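You operate a simulated robot arm through the tools that you are given. There is no shell and no other tool.

You are at the controls of a simulated two-armed robot. One attempt, no reset.

TASK
Raise the basket, drain the bath and refill it to the line.
Fine: switch it off first; shut the valve before filling.
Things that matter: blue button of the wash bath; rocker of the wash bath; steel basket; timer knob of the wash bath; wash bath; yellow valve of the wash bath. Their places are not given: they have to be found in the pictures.

It is judged by the outcome, as a careful person would: the job done as asked, and still so three seconds after it is handed in. It fails if anything else is knocked over, pushed out of place, dropped, spilled or broken.

THE ROBOT
Two 7-joint arms with two-finger parallel grippers on one trunk that stands fixed in place. Base frame: the origin is at the foot of the trunk, x ahead of it, y to its left, z up. Units: cm, degrees, N and s.
The left shoulder is at [18, 17.1, 108.5], the right one opposite. Payload 4.4 kg a hand.
The TCP of each hand is the grasp point between the finger pads, 2.3 cm short of the fingertips. In the tool frame z runs along the fingers and y along their closing line. Largest opening 9.4 cm; finger width 3.8, thickness 1; the body of the gripper, 5.4 by 9.6 cm, starts 3.9 cm behind the TCP.
Orientation is that of the tool frame in the base frame, as [roll, pitch, yaw] about the fixed x, y, z axes, in that order (R = Rz(yaw) Ry(pitch) Rx(roll)). With the fingers straight down and closing along the base's y, the tool's x points along the base's -x, its y along +y and its z along -z.

THE INTERFACE
- The arms move only by the tool servo_tool. It takes "left_targets", "right_targets" or both (then of equal length, played together; a hand with none holds still); each is one flat list of numbers, 7 for each row, row after row: the shift along the base's x, y, z in cm, then the turn, a rotation vector about the base's x, y, z in degrees, then the finger opening in cm, from 0 to 9.4. In form: [x, y, z, ax, ay, az, jaw, x, y, z, ax, ay, az, jaw, ...]. A call has 1 to 20 rows; each row shifts and turns the commanded pose from where the row before left it. A row lasts 0.2 s, in which the tool goes at most 5 cm and 8.6 degrees; a call with a longer step from one row to the next is refused whole, and so is a gripper value outside its range. Where a pose cannot be reached the arm comes as near as it can. A force on the tool above 90 N (or 10 N above the force at the start of the call, whichever is more), or a blocked arm, ends the call early, and 0.2 s more pass. Each finger travels about 7.2 cm/s and halts on what it meets, pressing with about 24 N; the grip force reading is that of the motor and also rises with nothing between the fingers. The clock runs only during rows and for 0.2 s after the last one: add rows that do not move to give the fingers time. The reply holds the time, the measured pose of the TCP, the force on the tool along the base axes, the opening and the grip force, in the units named above and with some noise, with the torque about the TCP (base axes, N m) and any sound that the robot's microphone picked up.
- Cameras (640 x 400 px; columns grow to the right, rows downward): "scene" is now at [31.7, 0.31, 123.74]; the picture's right is [0.03, -1.00, 0.00], its down [-0.40, -0.01, -0.92] and it looks along [0.92, 0.03, -0.40] (base axes); focal length 214 px, centre (320, 200). "left" rides on the left gripper at [8.7, -1.6, -7.4] in its tool frame; the picture's right is [0.18, 0.98, 0.00], its down [-0.58, 0.11, -0.81] and it looks along [-0.79, 0.15, 0.59] (tool axes); focal length 243 px, centre (320, 200). "right" rides on the right gripper at [8.6, 1.6, -7.5] in its tool frame; the picture's right is [-0.18, 0.98, 0.00], its down [-0.58, -0.11, -0.81] and it looks along [-0.79, -0.15, 0.59] (tool axes); focal length 243 px, centre (320, 200).
- get_image(camera): a new picture of that camera. No time passes.
- slide_trunk(by): slides the trunk up (or, below 0, down) by that many cm; the arms and the scene camera ride with it, the base frame stays. It gives what a move gives, with no picture.
- turn_head(pan, tilt): turns the head with the scene camera to pan (to the left, within 80 degrees either way) and tilt (down, from -29 to 69), counted from straight ahead of the robot. It gives what a move gives.
- measure_at(camera, pixels): for up to 12 pixels [column, row] of the newest picture of that camera ("zoom" is the newest enlarged one), the place [x, y, z] in the base frame of the surface seen there, good to about 0.2 cm. No time passes.
- enlarge(camera, box): a new picture of the part [left, top, right, bottom] of that camera's present view, enlarged. No time passes.
- job_done(): hands the job in; it is judged then, once.

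Open the grippers and draw the arms clear of the work before you hand the job in, unless the task says otherwise.

The tools are called after "Call:" by a JSON object that holds its "method" and its "body". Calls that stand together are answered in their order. servo_tool: Moves the arms, as the interface text tells. Its arguments: {"type":"object","properties":{"left_targets":{"type":"array"},"right_targets":{"type":"array"}},"required":[]} The other tools are called the same way: slide_trunk (by) slides the trunk up or down; turn_head (pan, tilt) turns the head that bears the scene camera; get_image (camera) takes a picture; measure_at (camera, pixels) gives the place of the surface under pixels of a picture; enlarge (camera, box) takes an enlarged picture of a part of a camera's view; job_done () hands the job in.

At the start:

```text
clock: 0.0
left_tool_pos: [49.99, 32.51, 120.2]
left_orientation: [179.9, 0.0, -179.9]
left_contact_force: [-0.4, 0.4, 0.5]
left_ft_torque: [0.02, -0.02, -0.02]
left_width: 9.39
left_grip_force: 0.0
right_tool_pos: [44.32, -11.59, 113.19]
right_orientation: [-179.9, 0.0, -180.0]
right_contact_force: [1.1, -0.3, 0.1]
right_ft_torque: [-0.01, 0.02, 0.0]
right_width: 9.39
right_grip_force: 0.1
trunk travel left (down, up): [-10.4, 28.4]
head pan, tilt: [1.8, 23.6]
```

scene: 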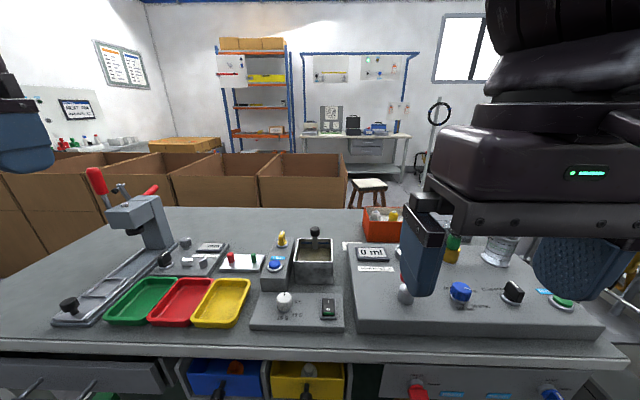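
right: 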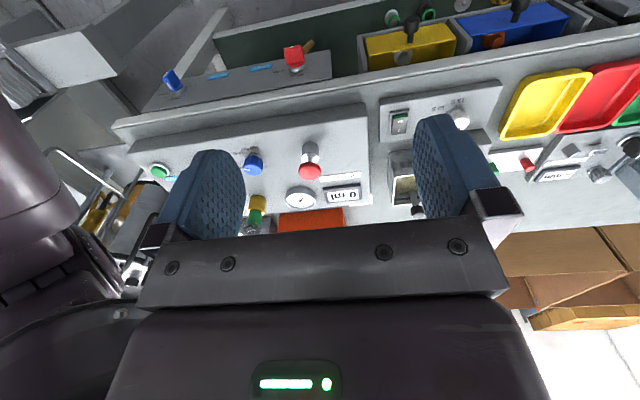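
left: 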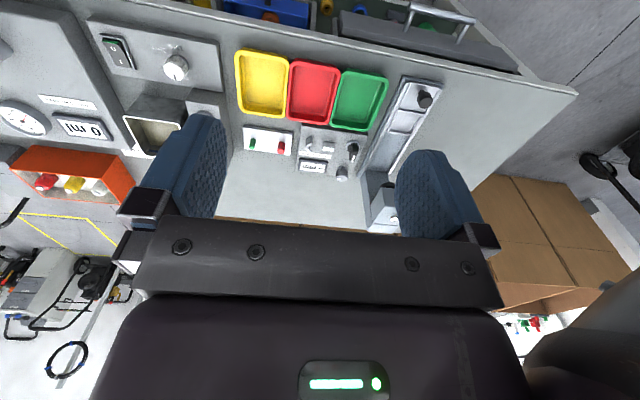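

The wash bath seems to sit around scene pixels (250-345, 225-330): a steel tank, with a blue button and yellow valve to its left, a knob and rocker in front. I enlarge that region.

Call:
{"method": "enlarge", "body": {"camera": "scene", "box": [235, 215, 355, 335]}}

Call:
{"method": "enlarge", "body": {"camera": "left", "box": [60, 0, 260, 180]}}

```text
3.33 times, centred on (295, 275) of scene
```

zoom: 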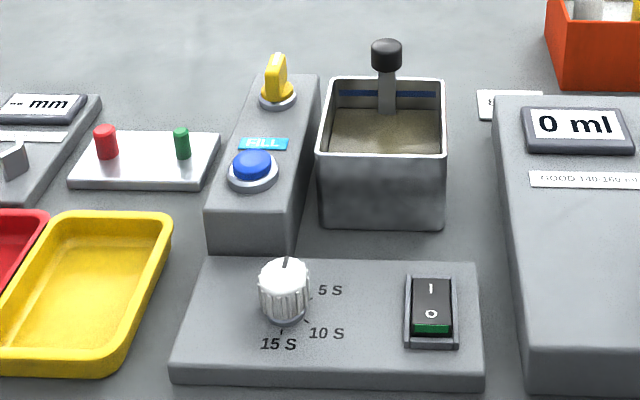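

```text
2.22 times, centred on (160, 90) of left
```

zoom: 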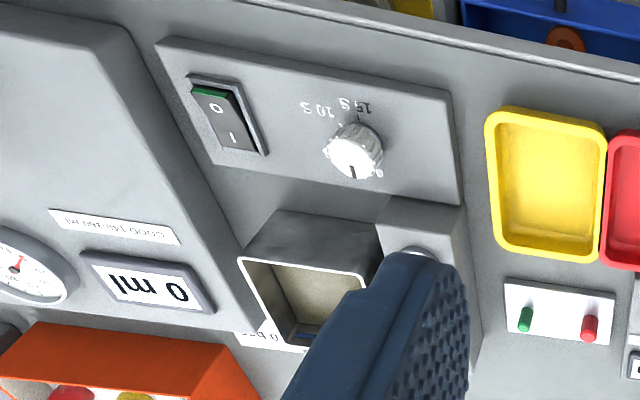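

The bath is clear in the zoom: tank with blue line on its inner back wall, a black-knobbed stem, yellow valve and blue FILL button on a left block, and knob and rocker in front. I turn the head towards it for a closer look.

Call:
{"method": "turn_head", "body": {"pan": 5, "tilt": 45}}

Call:
{"method": "get_image", "body": {"camera": "scene"}}

```text
clock: 0.8
left_tool_pos: [49.86, 32.58, 120.27]
left_orientation: [179.9, 0.0, -179.9]
left_contact_force: [-0.8, 0.1, -0.1]
left_ft_torque: [-0.01, 0.01, 0.0]
left_width: 9.42
left_grip_force: 0.1
right_tool_pos: [44.48, -11.61, 113.26]
right_orientation: [-180.0, -0.1, 179.9]
right_contact_force: [0.9, -0.3, -0.6]
right_ft_torque: [0.03, -0.03, 0.02]
right_width: 9.43
right_grip_force: 0.1
trunk travel left (down, up): [-10.4, 28.4]
head pan, tilt: [5.0, 45.0]
```

```text
taken
```

scene: 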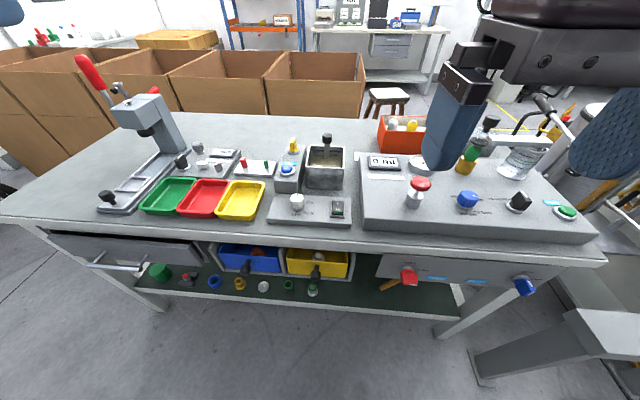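

Call:
{"method": "enlarge", "body": {"camera": "scene", "box": [255, 125, 365, 235]}}

```text
3.64 times, centred on (310, 180) of scene
```

zoom: 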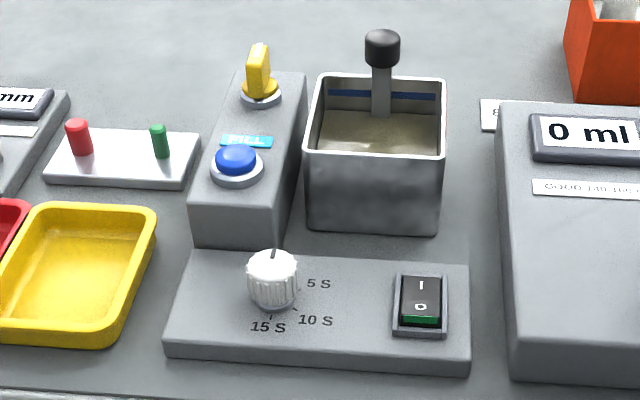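

Zoom shows all parts. I measure valve (258,65),(260,95), button (236,158), stem knob (382,47), stem (381,95), tank corners, line, liquid, rocker ends, and timer knob.

Call:
{"method": "measure_at", "body": {"camera": "zoom", "pixels": [[258, 50], [258, 75], [262, 97], [236, 152], [236, 175], [382, 36], [382, 60], [381, 100], [315, 153], [440, 155], [441, 80], [322, 78]]}}

Call:
{"method": "measure_at", "body": {"camera": "zoom", "pixels": [[350, 96], [420, 97], [350, 130], [420, 140], [421, 282], [420, 305], [420, 320], [274, 258], [272, 290], [230, 340], [450, 350], [250, 235]]}}

```text
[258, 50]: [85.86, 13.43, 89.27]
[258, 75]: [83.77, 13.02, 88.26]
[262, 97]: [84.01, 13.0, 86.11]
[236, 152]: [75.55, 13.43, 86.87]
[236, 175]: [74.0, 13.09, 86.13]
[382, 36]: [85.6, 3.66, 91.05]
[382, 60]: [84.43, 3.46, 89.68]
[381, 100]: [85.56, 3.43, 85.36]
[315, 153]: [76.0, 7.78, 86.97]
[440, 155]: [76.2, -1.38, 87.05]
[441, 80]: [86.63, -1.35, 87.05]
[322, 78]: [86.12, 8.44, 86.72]
```

```text
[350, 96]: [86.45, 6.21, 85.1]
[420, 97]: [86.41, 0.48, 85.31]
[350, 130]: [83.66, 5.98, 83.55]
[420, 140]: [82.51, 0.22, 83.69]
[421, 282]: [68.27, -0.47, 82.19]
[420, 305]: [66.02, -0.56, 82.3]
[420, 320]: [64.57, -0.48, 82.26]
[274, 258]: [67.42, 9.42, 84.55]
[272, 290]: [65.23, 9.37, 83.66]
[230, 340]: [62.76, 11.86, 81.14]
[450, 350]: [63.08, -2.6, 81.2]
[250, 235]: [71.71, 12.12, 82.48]
```

Rocker is at about (66, -0.5, 82.2), panel top at 81.2, tank rim 87, stem knob (85, 3.5, 90), valve (84.5, 13.2, 88), button (75, 13.3, 87). I move the right hand aside and bring the left hand over for a close look at the rocker.

Call:
{"method": "servo_tool", "body": {"left_targets": [1.3, -3.4, -1.5, 0, 0, 0, 9.4, 1.3, -3.4, -1.5, 0, 0, 0, 9.4, 1.3, -3.4, -1.5, 0, 0, 0, 9.4, 1.3, -3.4, -1.5, 0, 0, 0, 9.4, 1.3, -3.4, -1.5, 0, 0, 0, 9.4, 1.3, -3.4, -1.5, 0, 0, 0, 9.4, 1.3, -3.4, -1.5, 0, 0, 0, 9.4, 1.3, -3.4, -1.5, 0, 0, 0, 9.4], "right_targets": [0, -3, 0, 0, 0, 0, 9.4, 0, -3, 0, 0, 0, 0, 9.4, 0, -3, 0, 0, 0, 0, 9.4, 0, -3, 0, 0, 0, 0, 9.4, 0, -3, 0, 0, 0, 0, 9.4, 0, -3, 0, 0, 0, 0, 9.4, 0, -3, 0, 0, 0, 0, 9.4, 0, -1, 0, 0, 0, 0, 9.4]}}

Call:
{"method": "get_image", "body": {"camera": "left"}}

Call:
{"method": "get_image", "body": {"camera": "scene"}}

```text
clock: 2.6
left_tool_pos: [60.59, 5.25, 108.18]
left_orientation: [-179.9, -0.1, -179.9]
left_contact_force: [1.6, -0.3, -0.6]
left_ft_torque: [0.0, 0.03, 0.0]
left_width: 9.39
left_grip_force: 0.0
right_tool_pos: [44.48, -33.6, 113.02]
right_orientation: [180.0, -0.2, -179.9]
right_contact_force: [-0.6, 0.5, 0.9]
right_ft_torque: [0.0, 0.05, 0.02]
right_width: 9.41
right_grip_force: 0.0
trunk travel left (down, up): [-10.4, 28.4]
head pan, tilt: [5.0, 45.0]
```

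```text
taken
```

left: 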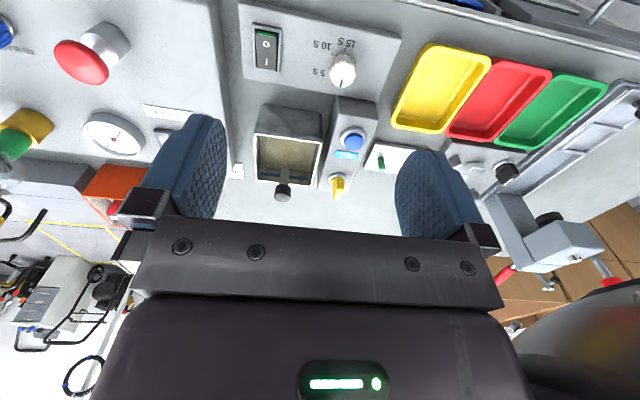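

```text
taken
```

scene: 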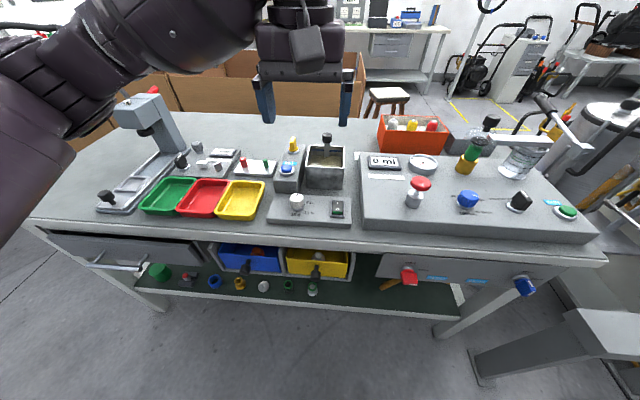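

The rocker shows in the left picture at (266,48), the tank at (285,160). I enlarge those parts.

Call:
{"method": "enlarge", "body": {"camera": "left", "box": [235, 10, 315, 90]}}

Call:
{"method": "enlarge", "body": {"camera": "left", "box": [235, 90, 385, 220]}}

```text
5.00 times, centred on (275, 50) of left
```

zoom: 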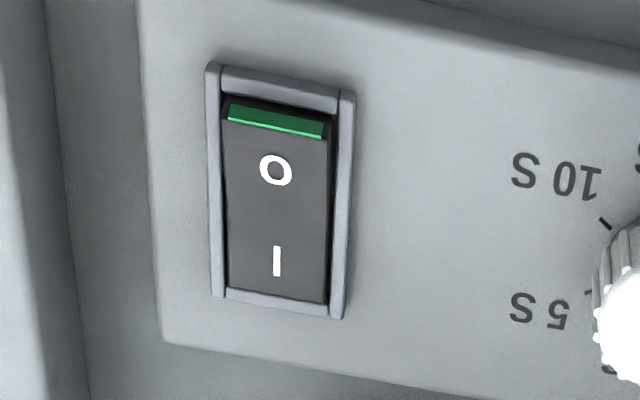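

```text
3.08 times, centred on (310, 155) of left
```

zoom: 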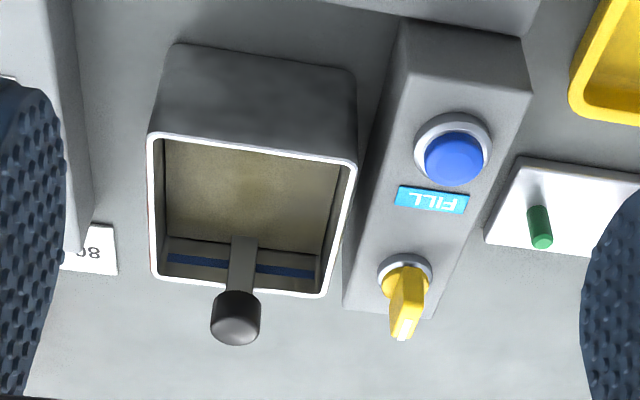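

The rocker's near end (marked 0, green flank showing) stands up, so it is on; I must press the near end. I re-zoom and measure its frame and face.

Call:
{"method": "enlarge", "body": {"camera": "left", "box": [235, 10, 315, 90]}}

Call:
{"method": "measure_at", "body": {"camera": "zoom", "pixels": [[275, 90], [275, 122], [275, 145], [275, 200], [275, 285], [275, 298], [213, 180], [347, 180], [228, 180], [328, 200], [180, 200], [400, 200]]}}

```text
5.00 times, centred on (275, 50) of left
```

zoom: 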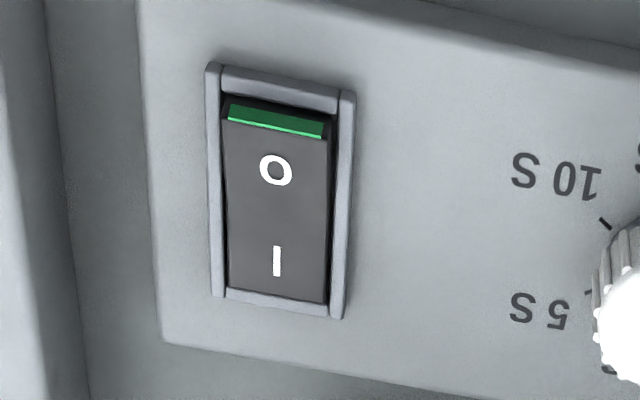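

```text
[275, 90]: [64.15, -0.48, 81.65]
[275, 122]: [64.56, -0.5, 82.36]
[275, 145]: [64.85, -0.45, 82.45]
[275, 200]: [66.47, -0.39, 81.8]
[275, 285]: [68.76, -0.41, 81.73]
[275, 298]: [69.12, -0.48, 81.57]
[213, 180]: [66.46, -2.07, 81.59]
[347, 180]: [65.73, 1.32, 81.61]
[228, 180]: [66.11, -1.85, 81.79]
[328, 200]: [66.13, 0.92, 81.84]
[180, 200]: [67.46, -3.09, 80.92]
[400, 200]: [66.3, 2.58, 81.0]
```

Rocker face spans x 64.4–69, y -1.85–0.95, its near end up at z 82.45, frame at 81.6. Before lowering the hand I check heights of the neighbouring device and table in the scene picture.

Call:
{"method": "measure_at", "body": {"camera": "scene", "pixels": [[366, 215], [366, 190], [366, 165], [385, 162], [415, 185], [296, 197], [260, 225], [240, 200], [352, 165], [312, 208], [300, 120], [420, 205]]}}

```text
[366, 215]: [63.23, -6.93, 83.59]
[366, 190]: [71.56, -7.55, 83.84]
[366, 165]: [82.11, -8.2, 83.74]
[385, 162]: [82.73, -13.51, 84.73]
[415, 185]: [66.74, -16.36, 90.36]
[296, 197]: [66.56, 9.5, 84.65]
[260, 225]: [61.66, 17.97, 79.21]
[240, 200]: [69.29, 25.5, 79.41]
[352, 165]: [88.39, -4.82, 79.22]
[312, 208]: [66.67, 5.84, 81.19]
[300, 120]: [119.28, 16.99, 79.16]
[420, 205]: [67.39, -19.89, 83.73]
```

Neighbour tops are at 83.7 and the table at 79.2, so there is room. I close the left fingers, tilt the hand 25° (near corner lowest) and bring it above the rocker's near end.

Call:
{"method": "servo_tool", "body": {"left_targets": [0.67, -0.7125, -2.585, 0, -3.125, 0, 0, 0.67, -0.7125, -2.585, 0, -3.125, 0, 0, 0.67, -0.7125, -2.585, 0, -3.125, 0, 0, 0.67, -0.7125, -2.585, 0, -3.125, 0, 0, 0.67, -0.7125, -2.585, 0, -3.125, 0, 0, 0.67, -0.7125, -2.585, 0, -3.125, 0, 0, 0.67, -0.7125, -2.585, 0, -3.125, 0, 0, 0.67, -0.7125, -2.585, 0, -3.125, 0, 0, 0, 0, 0, 0, 0, 0, 0, 0, 0, 0, 0, 0, 0, 0]}}

Call:
{"method": "get_image", "body": {"camera": "left"}}

Call:
{"method": "enlarge", "body": {"camera": "scene", "box": [255, 125, 365, 235]}}

```text
clock: 4.8
left_tool_pos: [65.49, -0.47, 87.57]
left_orientation: [180.0, 25.0, -179.9]
left_contact_force: [-0.5, -0.3, 0.1]
left_ft_torque: [0.0, -0.05, 0.01]
left_width: 0.0
left_grip_force: 24.3
right_tool_pos: [44.36, -33.59, 113.01]
right_orientation: [180.0, 0.0, 179.9]
right_contact_force: [0.7, 0.2, 0.4]
right_ft_torque: [0.01, 0.0, -0.03]
right_width: 9.41
right_grip_force: 0.1
trunk travel left (down, up): [-10.4, 28.4]
head pan, tilt: [5.0, 45.0]
```

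```text
taken
```

left: 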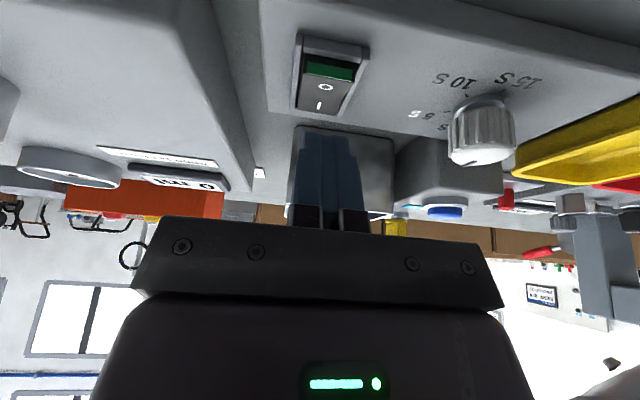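

```text
3.64 times, centred on (310, 180) of scene
```

zoom: 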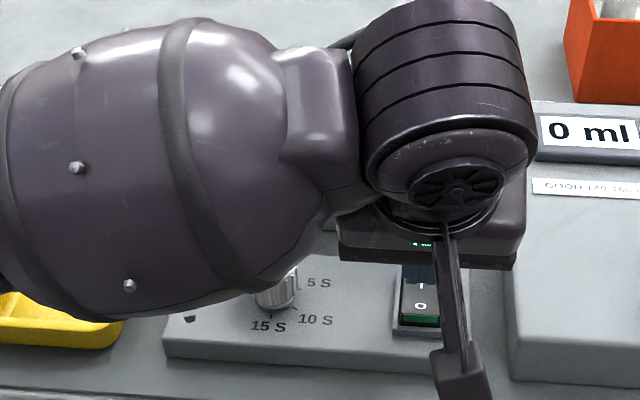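

The fingertips point just over the rocker's near end. I lower in small steps to press it, watching the force.

Call:
{"method": "servo_tool", "body": {"left_targets": [0.2, 0, -0.5, 0, 0, 0, 0, 0, 0, -0.5, 0, 0, 0, 0, 0, 0, -0.5, 0, 0, 0, 0, 0, 0, -0.4, 0, 0, 0, 0, 0, 0, -0.3, 0, 0, 0, 0, 0, 0, -0.2, 0, 0, 0, 0]}}

Call:
{"method": "enlarge", "body": {"camera": "left", "box": [270, 20, 390, 140]}}

```text
clock: 6.2
left_tool_pos: [65.87, -0.39, 85.12]
left_orientation: [-180.0, 24.9, -179.8]
left_contact_force: [-0.7, -0.3, 0.6]
left_ft_torque: [-0.01, 0.02, 0.01]
left_width: 0.0
left_grip_force: 23.7
right_tool_pos: [44.3, -33.63, 113.07]
right_orientation: [179.9, 0.0, 180.0]
right_contact_force: [0.5, 0.6, -0.2]
right_ft_torque: [0.0, 0.01, -0.02]
right_width: 9.4
right_grip_force: 0.1
trunk travel left (down, up): [-10.4, 28.4]
head pan, tilt: [5.0, 45.0]
```

```text
3.33 times, centred on (330, 80) of left
```

zoom: 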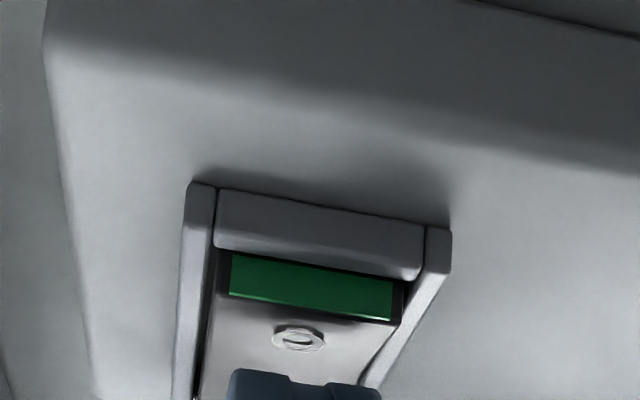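

No contact yet at TCP z 85.12; fingertips sit just over the "0". I continue down in 0.2 cm steps.

Call:
{"method": "servo_tool", "body": {"left_targets": [-0.2, 0, -0.2, 0, 0, 0, 0, 0, 0, -0.2, 0, 0, 0, 0, 0, 0, -0.2, 0, 0, 0, 0, 0, 0, -0.2, 0, 0, 0, 0]}}

Call:
{"method": "enlarge", "body": {"camera": "left", "box": [270, 20, 390, 140]}}

```text
clock: 7.2
left_tool_pos: [65.64, -0.3, 84.81]
left_orientation: [-179.9, 25.4, -179.8]
left_contact_force: [-1.2, 4.5, 20.6]
left_ft_torque: [0.17, 0.23, -0.18]
left_width: 0.01
left_grip_force: 23.7
right_tool_pos: [44.14, -33.62, 113.29]
right_orientation: [179.9, 0.2, -180.0]
right_contact_force: [-0.4, 0.3, -0.4]
right_ft_torque: [0.0, 0.0, 0.0]
right_width: 9.42
right_grip_force: 0.1
trunk travel left (down, up): [-10.4, 28.4]
head pan, tilt: [5.0, 45.0]
```

```text
3.33 times, centred on (330, 80) of left
```

zoom: 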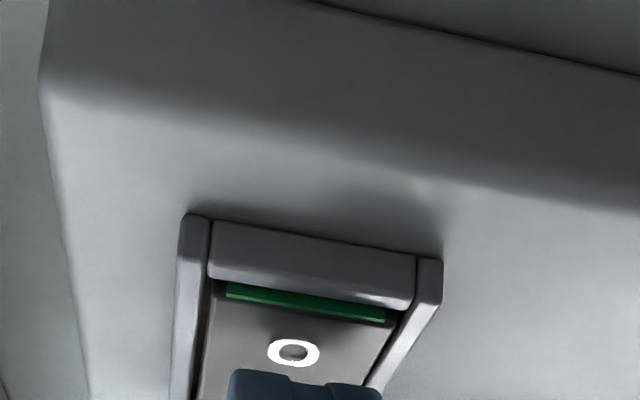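

Force is 20.6 N and the rocker end is half down (green strip narrowing). I press further.

Call:
{"method": "servo_tool", "body": {"left_targets": [0, 0, -0.2, 0, 0, 0, 0, 0, 0, -0.2, 0, 0, 0, 0, 0, 0, -0.2, 0, 0, 0, 0]}}

Call:
{"method": "enlarge", "body": {"camera": "left", "box": [270, 20, 390, 140]}}

```text
clock: 8.1
left_tool_pos: [65.62, -0.32, 84.78]
left_orientation: [-179.5, 25.9, -179.6]
left_contact_force: [0.7, 10.0, 62.5]
left_ft_torque: [0.4, 0.45, -0.72]
left_width: 0.02
left_grip_force: 23.5
right_tool_pos: [43.8, -33.51, 113.47]
right_orientation: [-180.0, 0.4, -180.0]
right_contact_force: [0.5, -0.4, -0.2]
right_ft_torque: [0.0, 0.02, 0.04]
right_width: 9.39
right_grip_force: 0.1
trunk travel left (down, up): [-10.4, 28.4]
head pan, tilt: [5.0, 45.0]
```

```text
3.33 times, centred on (330, 80) of left
```

zoom: 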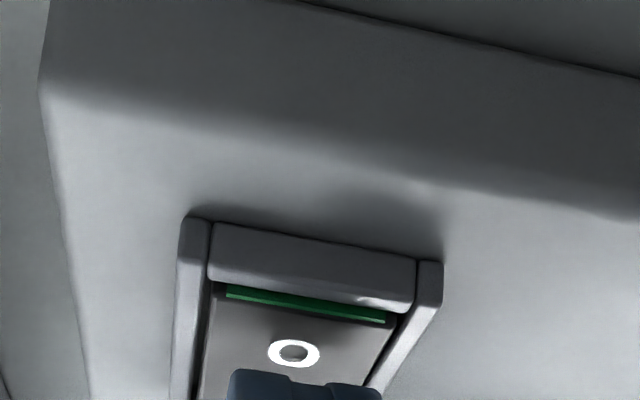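

The force rose to 62 N with no further travel, so something is at a stop. I back off and look at the rocker state.

Call:
{"method": "servo_tool", "body": {"left_targets": [0, 0, 0.6, 0, 0, 0, 0, 0, 0, 1, 0, 0, 0, 0, 0, 0, 2, 0, 0, 0, 0, 0, 0, 3, 0, 2, 0, 0, 0, 0, 3, 0, 3, 0, 0, 0, 0, 3, 0, 5, 0, 0, 0, 0, 3, 0, 5, 0, 0]}}

Call:
{"method": "enlarge", "body": {"camera": "left", "box": [250, 0, 390, 140]}}

Call:
{"method": "get_image", "body": {"camera": "scene"}}

```text
clock: 9.7
left_tool_pos: [65.67, -0.16, 99.53]
left_orientation: [-180.0, 9.8, -179.9]
left_contact_force: [-0.7, 1.1, 0.9]
left_ft_torque: [-0.04, -0.01, 0.03]
left_width: 0.02
left_grip_force: 24.4
right_tool_pos: [44.23, -33.56, 112.92]
right_orientation: [-180.0, -0.1, -180.0]
right_contact_force: [-0.2, 0.1, -1.1]
right_ft_torque: [-0.01, -0.04, -0.03]
right_width: 9.39
right_grip_force: 0.1
trunk travel left (down, up): [-10.4, 28.4]
head pan, tilt: [5.0, 45.0]
```

```text
2.86 times, centred on (320, 70) of left
```

zoom: 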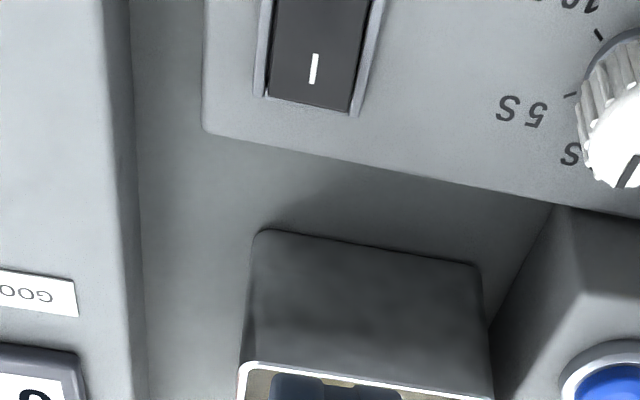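

```text
taken
```

scene: 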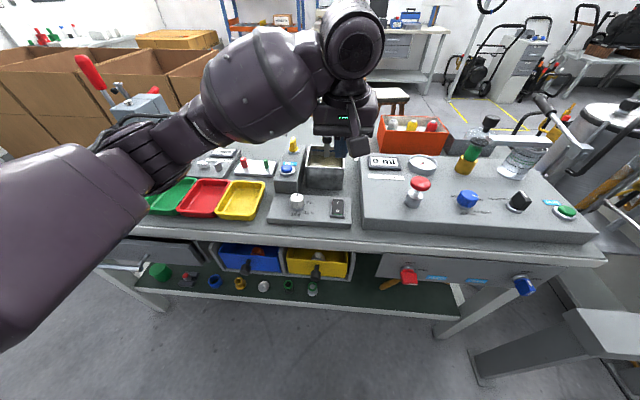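

Call:
{"method": "enlarge", "body": {"camera": "scene", "box": [305, 185, 365, 230]}}

Call:
{"method": "measure_at", "body": {"camera": "scene", "pixels": [[337, 201], [337, 204], [337, 208], [337, 212], [337, 215]]}}

```text
8.89 times, centred on (335, 208) of scene
```

zoom: 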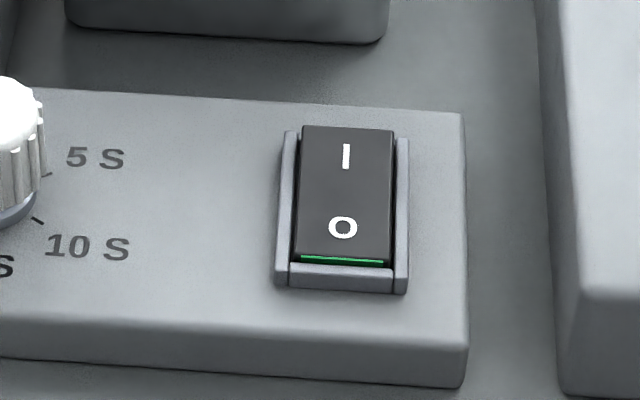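

```text
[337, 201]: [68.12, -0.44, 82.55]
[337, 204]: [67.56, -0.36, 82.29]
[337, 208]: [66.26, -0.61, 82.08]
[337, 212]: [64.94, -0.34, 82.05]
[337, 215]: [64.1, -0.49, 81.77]
```

The rocker's far "I" end is now up (82.55) and the 0 end down: the bath is off. Next I bring the left hand upright, half open, above the basket's black knob at (85.4, 3.5).

Call:
{"method": "servo_tool", "body": {"left_targets": [2.5, 0.45, 0, 0, 2, 0, 5, 2.5, 0.45, 0, 0, 2, 0, 5, 2.5, 0.45, 0, 0, 2, 0, 5, 2.5, 0.45, 0, 0, 2, 0, 5, 2.5, 0.45, 0, 0, 1.8, 0, 5, 2.5, 0.45, 0, 0, 0, 0, 5, 2.4, 0.45, 0, 0, 0, 0, 5, 2.3, 0.45, 0, 0, 0, 0, 5]}}

Call:
{"method": "get_image", "body": {"camera": "left"}}

Call:
{"method": "enlarge", "body": {"camera": "scene", "box": [255, 105, 385, 215]}}

```text
clock: 11.4
left_tool_pos: [85.33, 3.28, 99.29]
left_orientation: [-179.9, 0.2, -180.0]
left_contact_force: [-0.2, 0.6, 0.2]
left_ft_torque: [0.02, -0.03, -0.01]
left_width: 5.01
left_grip_force: 0.1
right_tool_pos: [44.3, -33.59, 113.08]
right_orientation: [-180.0, 0.0, 179.9]
right_contact_force: [0.0, 0.2, -0.3]
right_ft_torque: [-0.02, 0.03, -0.01]
right_width: 9.4
right_grip_force: 0.1
trunk travel left (down, up): [-10.4, 28.4]
head pan, tilt: [5.0, 45.0]
```

```text
taken
```

left: 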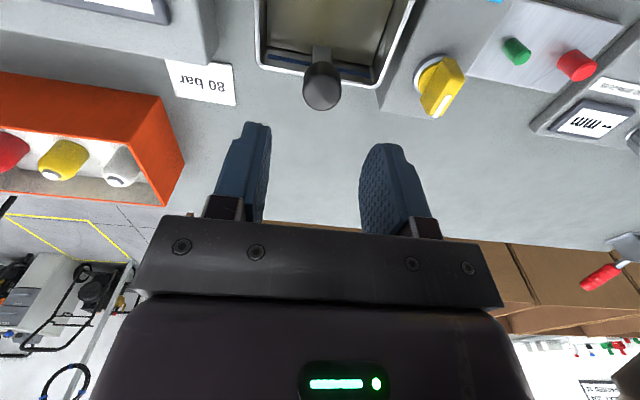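

```text
3.64 times, centred on (320, 160) of scene
```

zoom: 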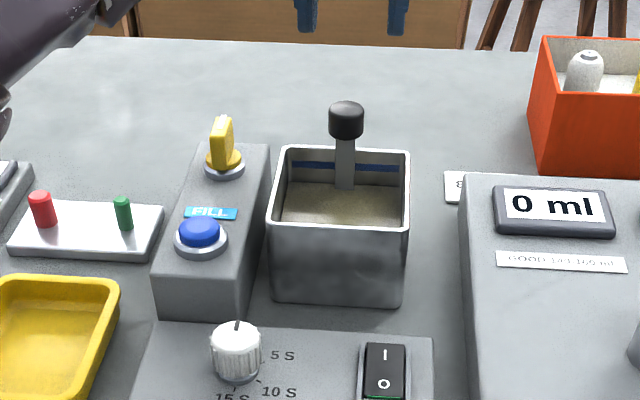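

The knob is at (322,85) in the left picture, tank rim around it. I measure the knob's outline and the stem there.

Call:
{"method": "measure_at", "body": {"camera": "left", "pixels": [[322, 72], [322, 90], [306, 88], [338, 88], [322, 105], [322, 55], [438, 65], [428, 78], [440, 108], [455, 70]]}}

Call:
{"method": "measure_at", "body": {"camera": "zoom", "pixels": [[346, 106], [331, 120], [361, 120], [346, 133], [345, 150], [336, 160], [354, 160], [345, 180], [300, 220], [380, 220]]}}

```text
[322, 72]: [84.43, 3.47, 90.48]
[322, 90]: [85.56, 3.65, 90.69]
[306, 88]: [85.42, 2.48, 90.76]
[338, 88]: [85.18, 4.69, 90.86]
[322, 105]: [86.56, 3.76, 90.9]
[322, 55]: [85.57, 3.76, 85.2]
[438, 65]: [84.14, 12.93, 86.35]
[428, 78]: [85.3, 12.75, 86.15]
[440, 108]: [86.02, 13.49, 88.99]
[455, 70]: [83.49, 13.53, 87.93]
```

```text
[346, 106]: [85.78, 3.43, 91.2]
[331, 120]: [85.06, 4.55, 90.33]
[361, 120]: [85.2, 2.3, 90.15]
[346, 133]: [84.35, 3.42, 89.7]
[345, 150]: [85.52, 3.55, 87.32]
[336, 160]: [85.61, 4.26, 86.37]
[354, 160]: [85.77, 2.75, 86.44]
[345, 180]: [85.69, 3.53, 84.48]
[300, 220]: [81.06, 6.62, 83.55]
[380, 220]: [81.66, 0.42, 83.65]
```

Knob centre is (85.55, 3.5), z 89.3–91.2, about 2.3 wide. I descend to TCP z 90.2 around it and close.

Call:
{"method": "servo_tool", "body": {"left_targets": [0.1, 0.2, -2.5, 0, 0, 0, 5, 0.1, 0, -2.5, 0, 0, 0, 5, 0, 0, -2, 0, 0, 0, 5, 0, 0, -1.3, 0, 0, 0, 5, 0, 0, -0.8, 0, 0, 0, 5, 0, 0, 0, 0, 0, 0, 5, 0, 0, 0, 0, 0, 0, 2, 0, 0, 0, 0, 0, 0, 1.5, 0, 0, 0, 0, 0, 0, 1.5, 0, 0, 0, 0, 0, 0, 1.5]}}

Call:
{"method": "get_image", "body": {"camera": "left"}}

Call:
{"method": "enlarge", "body": {"camera": "scene", "box": [255, 105, 385, 215]}}

```text
clock: 13.7
left_tool_pos: [85.58, 3.51, 90.35]
left_orientation: [180.0, 0.2, -179.8]
left_contact_force: [-0.4, 5.0, 0.3]
left_ft_torque: [-0.19, 0.0, 0.02]
left_width: 2.73
left_grip_force: 44.6
right_tool_pos: [44.34, -33.54, 113.13]
right_orientation: [-180.0, 0.1, -179.9]
right_contact_force: [0.0, -0.7, 0.0]
right_ft_torque: [-0.02, 0.0, 0.05]
right_width: 9.41
right_grip_force: 0.0
trunk travel left (down, up): [-10.4, 28.4]
head pan, tilt: [5.0, 45.0]
```

```text
taken
```

left: 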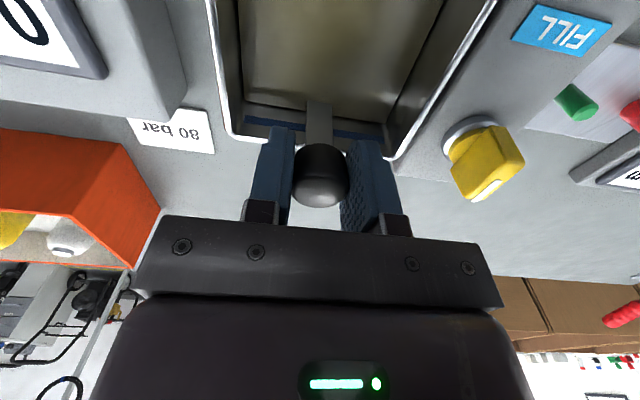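

```text
3.64 times, centred on (320, 160) of scene
```

zoom: 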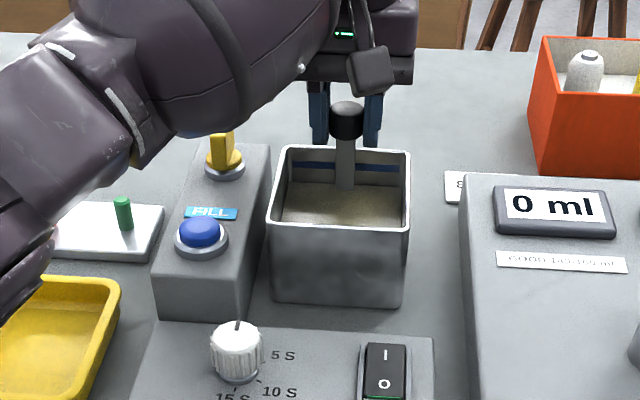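

The fingers hold the knob (opening 2.73). I lift slowly by 5 cm and watch force.

Call:
{"method": "servo_tool", "body": {"left_targets": [0, 0, 0.5, 0, 0, 0, 1.5, 0, 0, 0.5, 0, 0, 0, 1.5, 0, 0, 1, 0, 0, 0, 1.5, 0, 0, 1, 0, 0, 0, 1.5, 0, 0, 1, 0, 0, 0, 1.5, 0, 0, 1, 0, 0, 0, 1.5]}}

Call:
{"method": "get_image", "body": {"camera": "left"}}

Call:
{"method": "enlarge", "body": {"camera": "scene", "box": [255, 105, 385, 215]}}

```text
clock: 15.1
left_tool_pos: [85.73, 3.61, 93.96]
left_orientation: [180.0, -0.6, -179.8]
left_contact_force: [-6.2, 2.9, -35.0]
left_ft_torque: [-0.31, 0.21, 0.01]
left_width: 2.8
left_grip_force: 45.9
right_tool_pos: [44.65, -33.6, 112.66]
right_orientation: [-179.9, -0.5, 179.9]
right_contact_force: [-0.1, 0.3, -0.8]
right_ft_torque: [-0.03, -0.03, -0.02]
right_width: 9.4
right_grip_force: 0.1
trunk travel left (down, up): [-10.4, 28.4]
head pan, tilt: [5.0, 45.0]
```

```text
taken
```

left: 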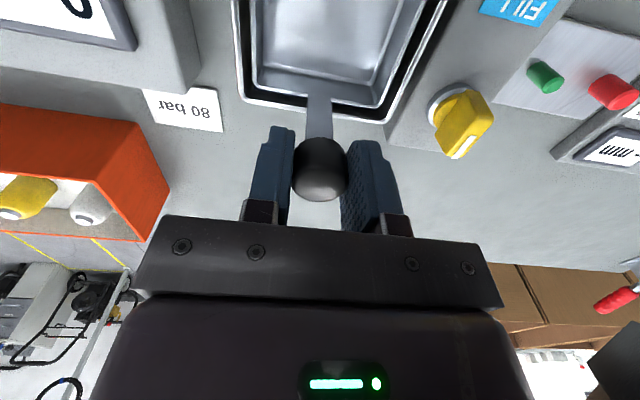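

```text
3.64 times, centred on (320, 160) of scene
```

zoom: 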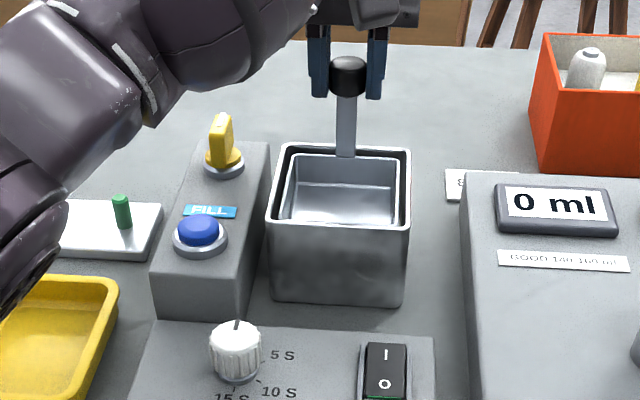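

The basket came up about 3.6 cm and its rim is near the tank rim; the tool feels -35 N. I hold still briefly to see if it settles at the commanded height.

Call:
{"method": "servo_tool", "body": {"left_targets": [0, 0, 0, 0, 0, 0, 1.5, 0, 0, 0, 0, 0, 0, 1.5, 0, 0, 0.3, 0, 0, 0, 1.5]}}

Call:
{"method": "enlarge", "body": {"camera": "scene", "box": [255, 105, 385, 215]}}

```text
clock: 15.8
left_tool_pos: [85.78, 3.57, 94.85]
left_orientation: [179.9, -0.2, -179.9]
left_contact_force: [-1.0, -0.8, -34.9]
left_ft_torque: [-0.37, -0.01, 0.01]
left_width: 2.7
left_grip_force: 44.6
right_tool_pos: [44.6, -33.49, 112.97]
right_orientation: [-180.0, -0.2, 179.9]
right_contact_force: [0.2, 0.2, 0.0]
right_ft_torque: [-0.02, 0.01, -0.01]
right_width: 9.4
right_grip_force: 0.1
trunk travel left (down, up): [-10.4, 28.4]
head pan, tilt: [5.0, 45.0]
```

```text
3.64 times, centred on (320, 160) of scene
```

zoom: 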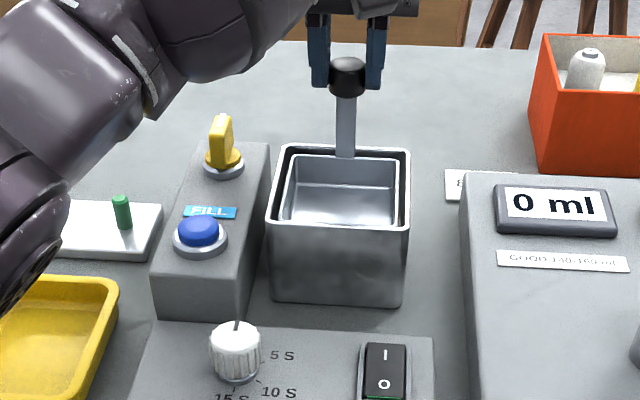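

The fingers slid up relative to the knob while the knob stayed put at zoom (347,76), so the basket may be at its stop. I measure the knob, stem and basket rim.

Call:
{"method": "measure_at", "body": {"camera": "zoom", "pixels": [[347, 62], [347, 88], [346, 110], [346, 150], [290, 222], [345, 170], [400, 165], [392, 220], [340, 225], [345, 205], [345, 232], [345, 290]]}}

Call:
{"method": "get_image", "body": {"camera": "left"}}

```text
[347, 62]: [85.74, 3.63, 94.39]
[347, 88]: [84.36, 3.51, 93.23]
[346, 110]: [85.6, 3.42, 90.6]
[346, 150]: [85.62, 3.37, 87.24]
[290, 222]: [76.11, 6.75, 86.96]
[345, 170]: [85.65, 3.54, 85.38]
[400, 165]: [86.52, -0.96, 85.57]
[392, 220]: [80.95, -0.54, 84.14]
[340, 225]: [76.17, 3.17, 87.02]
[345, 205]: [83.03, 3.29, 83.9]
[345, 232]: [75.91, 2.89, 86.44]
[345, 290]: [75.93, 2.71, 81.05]
```

```text
taken
```

left: 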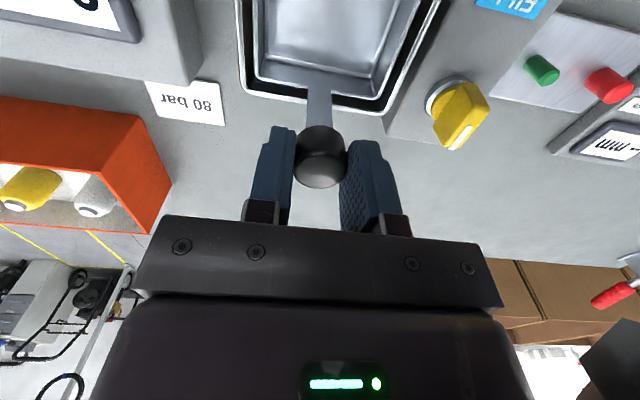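

The knob top is at about 94.5 (3.3 cm higher) and the basket floor (~84) is above the old liquid level. I release to see whether the basket stays up by itself.

Call:
{"method": "servo_tool", "body": {"left_targets": [0, 0, 0, 0, 0, 0, 2.9, 0, 0, 0, 0, 0, 0, 4, 0, 0, 0, 0, 0, 0, 5, 0, 0, 0, 0, 0, 0, 5, 0, 0, 0, 0, 0, 0, 5]}}

Call:
{"method": "enlarge", "body": {"camera": "scene", "box": [255, 105, 385, 215]}}

```text
clock: 17.1
left_tool_pos: [85.61, 3.41, 95.47]
left_orientation: [-180.0, 0.2, -179.9]
left_contact_force: [0.4, -0.7, 0.1]
left_ft_torque: [-0.01, -0.02, -0.01]
left_width: 5.02
left_grip_force: 0.0
right_tool_pos: [44.24, -33.6, 113.06]
right_orientation: [180.0, 0.0, 180.0]
right_contact_force: [0.3, 0.1, -0.7]
right_ft_torque: [0.0, 0.01, 0.04]
right_width: 9.4
right_grip_force: 0.1
trunk travel left (down, up): [-10.4, 28.4]
head pan, tilt: [5.0, 45.0]
```

```text
3.64 times, centred on (320, 160) of scene
```

zoom: 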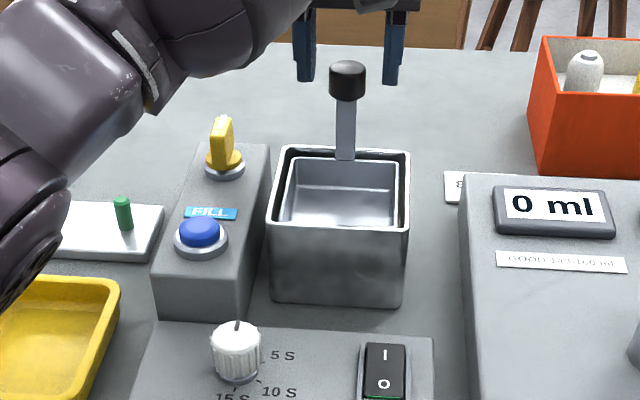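

The basket stayed up (knob at zoom (347,80)), settling only slightly. To be sure it is fully raised, I re-grip the knob around its middle and pull up again, gently.

Call:
{"method": "servo_tool", "body": {"left_targets": [0, 0, -1, 0, 0, 0, 5, 0, 0, -1.2, 0, 0, 0, 5, 0, 0, 0, 0, 0, 0, 2, 0, 0, 0, 0, 0, 0, 1.5, 0, 0, 0, 0, 0, 0, 1.5, 0, 0, 0, 0, 0, 0, 1.5]}}

Call:
{"method": "enlarge", "body": {"camera": "scene", "box": [255, 105, 385, 215]}}

Call:
{"method": "servo_tool", "body": {"left_targets": [0, 0, 0.2, 0, 0, 0, 1.5, 0, 0, 0.2, 0, 0, 0, 1.5, 0, 0, 0.2, 0, 0, 0, 1.5, 0, 0, 0, 0, 0, 0, 1.5]}}

Call:
{"method": "enlarge", "body": {"camera": "scene", "box": [255, 105, 385, 215]}}

```text
clock: 18.4
left_tool_pos: [85.69, 3.63, 93.28]
left_orientation: [179.9, 0.1, -179.9]
left_contact_force: [1.3, -0.7, -3.0]
left_ft_torque: [0.26, -0.11, 0.05]
left_width: 2.72
left_grip_force: 44.7
right_tool_pos: [44.36, -33.57, 113.01]
right_orientation: [-180.0, 0.0, 180.0]
right_contact_force: [0.5, -0.1, -0.2]
right_ft_torque: [0.01, 0.01, 0.0]
right_width: 9.38
right_grip_force: 0.1
trunk travel left (down, up): [-10.4, 28.4]
head pan, tilt: [5.0, 45.0]
```

```text
3.64 times, centred on (320, 160) of scene
```

zoom: 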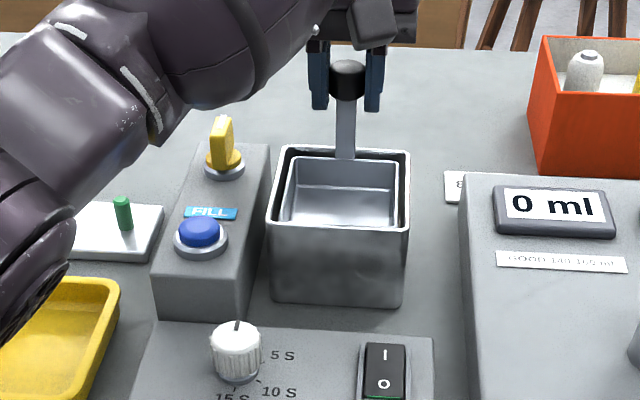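

```text
clock: 19.4
left_tool_pos: [85.76, 3.6, 93.41]
left_orientation: [179.9, -0.4, -179.9]
left_contact_force: [-10.3, 0.6, -28.7]
left_ft_torque: [-0.34, -0.59, 0.07]
left_width: 2.75
left_grip_force: 45.5
right_tool_pos: [44.44, -33.52, 112.82]
right_orientation: [180.0, -0.3, -180.0]
right_contact_force: [0.6, 0.1, -0.8]
right_ft_torque: [0.02, -0.02, 0.03]
right_width: 9.41
right_grip_force: 0.1
trunk travel left (down, up): [-10.4, 28.4]
head pan, tilt: [5.0, 45.0]
```

```text
3.64 times, centred on (320, 160) of scene
```

zoom: 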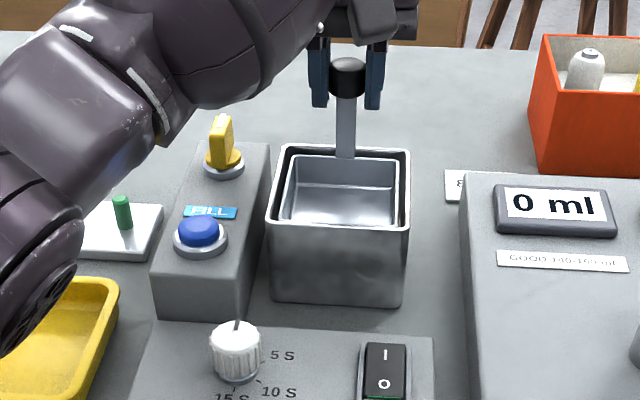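

It moved only ~0.1 cm under 29 N: that is its upper stop, so the basket is fully up and stays there. I release, rise straight up, and move to view the valve.

Call:
{"method": "servo_tool", "body": {"left_targets": [0, 0, -0.5, 0, 0, 0, 2.9, 0, 0, 0, 0, 0, 0, 4.5, 0, 0, 0, 0, 0, 0, 5, 0, 0, 0, 0, 0, 0, 5, 0, 0, 1.5, 0, 0, 0, 5, 0, 0, 2.5, 0, 0, 0, 5, 0, 0, 3, 0, 0, 0, 5, -2, 1, 2, 0, 0, 0, 5, -3, 2, 0, 0, 0, 0, 5, -3, 2, 0, 0, 0, 0, 5, -3, 2, 0, 0, 0, 0, 5]}}

Call:
{"method": "get_image", "body": {"camera": "left"}}

Call:
{"method": "get_image", "body": {"camera": "scene"}}

```text
clock: 21.9
left_tool_pos: [74.46, 10.49, 102.78]
left_orientation: [-180.0, 0.2, -179.9]
left_contact_force: [0.2, 0.4, -0.3]
left_ft_torque: [0.0, 0.01, -0.05]
left_width: 4.99
left_grip_force: 0.1
right_tool_pos: [44.21, -33.53, 113.17]
right_orientation: [180.0, 0.0, -179.9]
right_contact_force: [0.7, 0.1, -0.1]
right_ft_torque: [-0.04, -0.01, 0.03]
right_width: 9.43
right_grip_force: 0.1
trunk travel left (down, up): [-10.4, 28.4]
head pan, tilt: [5.0, 45.0]
```

```text
taken
```

left: 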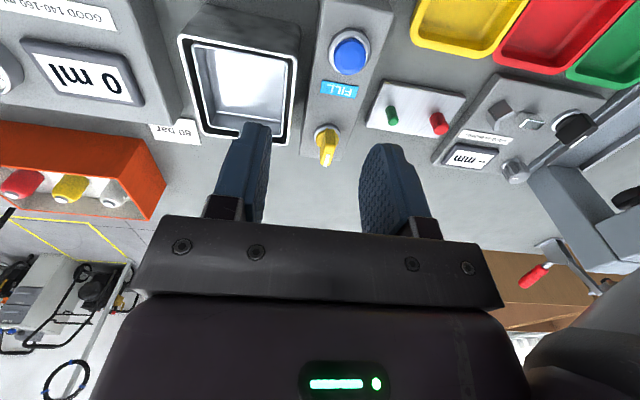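

```text
taken
```

scene: 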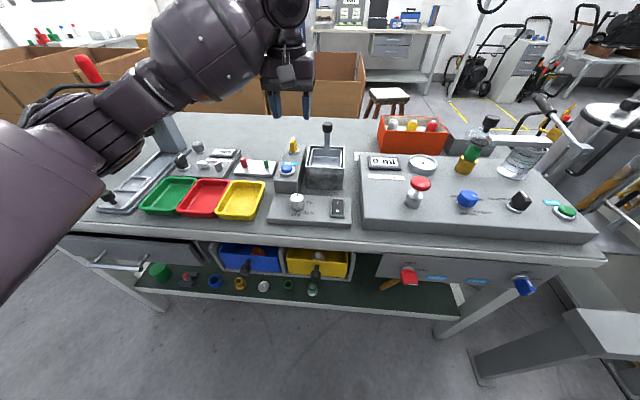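

The basket stays up. I enlarge the valve in both views.

Call:
{"method": "enlarge", "body": {"camera": "scene", "box": [265, 115, 355, 205]}}

Call:
{"method": "measure_at", "body": {"camera": "zoom", "pixels": [[446, 45], [446, 70], [446, 100], [430, 220], [420, 190], [430, 260]]}}

Call:
{"method": "enlarge", "body": {"camera": "left", "box": [290, 100, 370, 180]}}

```text
4.44 times, centred on (310, 160) of scene
```

zoom: 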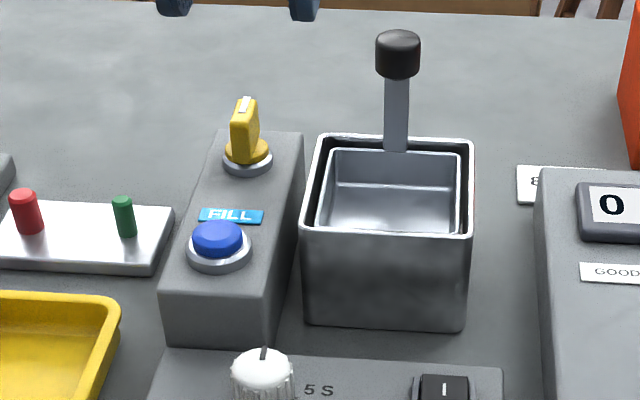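

```text
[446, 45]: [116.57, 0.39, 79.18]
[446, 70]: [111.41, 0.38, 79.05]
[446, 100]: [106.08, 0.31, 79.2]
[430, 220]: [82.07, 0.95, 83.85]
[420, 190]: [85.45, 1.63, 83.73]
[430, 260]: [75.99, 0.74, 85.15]
```

```text
5.00 times, centred on (330, 140) of left
```

zoom: 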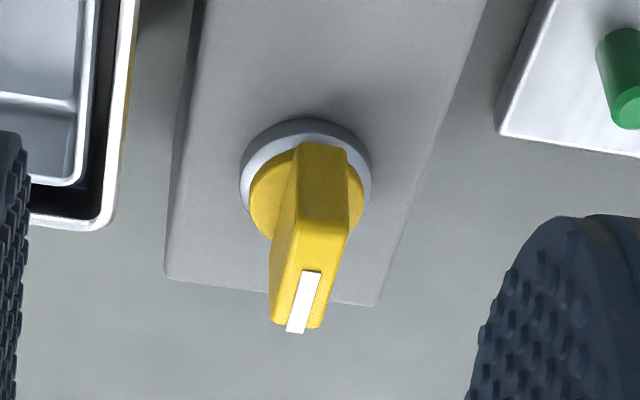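

The valve is a finned knob, fin along x, with a white pointer at its far end (zoom (303,300)). I measure its fin faces and collar.

Call:
{"method": "measure_at", "body": {"camera": "zoom", "pixels": [[303, 300], [310, 250], [318, 225], [322, 160], [298, 190], [352, 200], [270, 200], [340, 235], [278, 300], [328, 290], [250, 180], [370, 180]]}}

```text
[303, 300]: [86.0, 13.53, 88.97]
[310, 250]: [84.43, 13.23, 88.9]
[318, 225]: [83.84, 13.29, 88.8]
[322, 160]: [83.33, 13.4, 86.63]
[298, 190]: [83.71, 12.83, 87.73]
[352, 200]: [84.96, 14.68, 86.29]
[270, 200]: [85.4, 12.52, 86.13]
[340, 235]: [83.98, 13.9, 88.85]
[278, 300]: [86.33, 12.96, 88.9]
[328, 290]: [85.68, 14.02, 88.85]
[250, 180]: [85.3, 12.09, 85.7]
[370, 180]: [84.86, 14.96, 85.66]
```

Fin: x 83.4–86.7, y 12.85–14.0, top z 88.9, axis about (85.05, 13.45). I bring the open left hand above it first.

Call:
{"method": "servo_tool", "body": {"left_targets": [2.65, 0.74, -1.9, 0, 0, 0, 4, 2.65, 0.74, -1.9, 0, 0, 0, 4, 2.65, 0.74, -1.9, 0, 0, 0, 4, 2.65, 0.74, -1.9, 0, 0, 0, 4, 0, 0, 0, 0, 0, 0, 4]}}

Call:
{"method": "get_image", "body": {"camera": "left"}}

```text
clock: 23.1
left_tool_pos: [85.38, 13.55, 95.14]
left_orientation: [180.0, 0.3, -179.9]
left_contact_force: [-0.7, 0.2, 0.8]
left_ft_torque: [-0.01, 0.01, 0.01]
left_width: 4.01
left_grip_force: 0.1
right_tool_pos: [44.25, -33.7, 112.97]
right_orientation: [180.0, 0.0, -179.9]
right_contact_force: [-0.9, -0.1, -1.3]
right_ft_torque: [-0.01, 0.03, 0.0]
right_width: 9.39
right_grip_force: 0.1
trunk travel left (down, up): [-10.4, 28.4]
head pan, tilt: [5.0, 45.0]
```

```text
taken
```

left: 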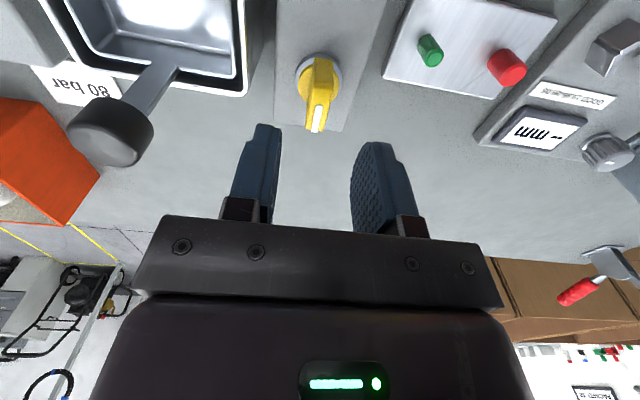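

The fin sits between the fingers (left picture (317,95)). I shift 0.25 cm back, descend to TCP z 88.9 and close on the fin.

Call:
{"method": "servo_tool", "body": {"left_targets": [-0.25, -0.05, -2, 0, 0, 0, 4, 0, 0, -2, 0, 0, 0, 4, 0, 0, -1.4, 0, 0, 0, 4, 0, 0, -0.8, 0, 0, 0, 4, 0, 0, 0, 0, 0, 0, 4, 0, 0, 0, 0, 0, 0, 1.5, 0, 0, 0, 0, 0, 0, 0.6, 0, 0, 0, 0, 0, 0, 0.6, 0, 0, 0, 0, 0, 0, 0.6]}}

Call:
{"method": "get_image", "body": {"camera": "left"}}

Call:
{"method": "enlarge", "body": {"camera": "scene", "box": [255, 105, 385, 215]}}

```text
clock: 25.1
left_tool_pos: [85.02, 13.47, 88.68]
left_orientation: [180.0, 0.1, -179.9]
left_contact_force: [0.2, -2.0, 0.1]
left_ft_torque: [0.0, -0.27, -0.04]
left_width: 1.27
left_grip_force: 44.7
right_tool_pos: [44.33, -33.59, 113.08]
right_orientation: [180.0, 0.0, 180.0]
right_contact_force: [0.4, 0.1, 0.1]
right_ft_torque: [0.02, -0.01, -0.01]
right_width: 9.39
right_grip_force: 0.0
trunk travel left (down, up): [-10.4, 28.4]
head pan, tilt: [5.0, 45.0]
```

```text
taken
```

left: 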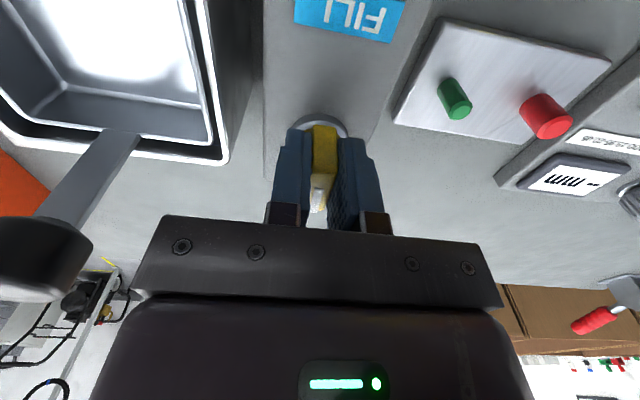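

```text
3.64 times, centred on (320, 160) of scene
```

zoom: 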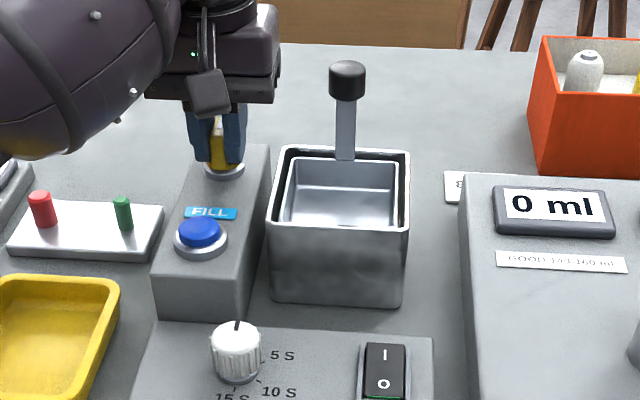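

The fin is gripped (opening 1.27). I try a small turn, 8° clockwise seen from above, and read the torque.

Call:
{"method": "servo_tool", "body": {"left_targets": [0, 0, 0, 0, 0, -4, 0.6, 0, 0, 0, 0, 0, -4, 0.6, 0, 0, 0, 0, 0, 0, 0.6]}}

Call:
{"method": "get_image", "body": {"camera": "left"}}

```text
clock: 25.9
left_tool_pos: [84.91, 13.5, 88.55]
left_orientation: [180.0, 0.2, 172.1]
left_contact_force: [4.2, 2.8, 3.1]
left_ft_torque: [0.1, 0.98, 0.0]
left_width: 1.32
left_grip_force: 44.5
right_tool_pos: [44.3, -33.49, 113.12]
right_orientation: [-180.0, 0.0, -180.0]
right_contact_force: [0.4, 0.2, -0.6]
right_ft_torque: [0.01, -0.01, -0.02]
right_width: 9.41
right_grip_force: 0.2
trunk travel left (down, up): [-10.4, 28.4]
head pan, tilt: [5.0, 45.0]
```

```text
taken
```

left: 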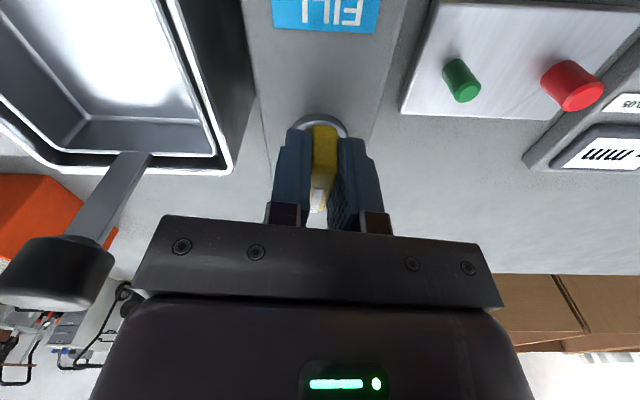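

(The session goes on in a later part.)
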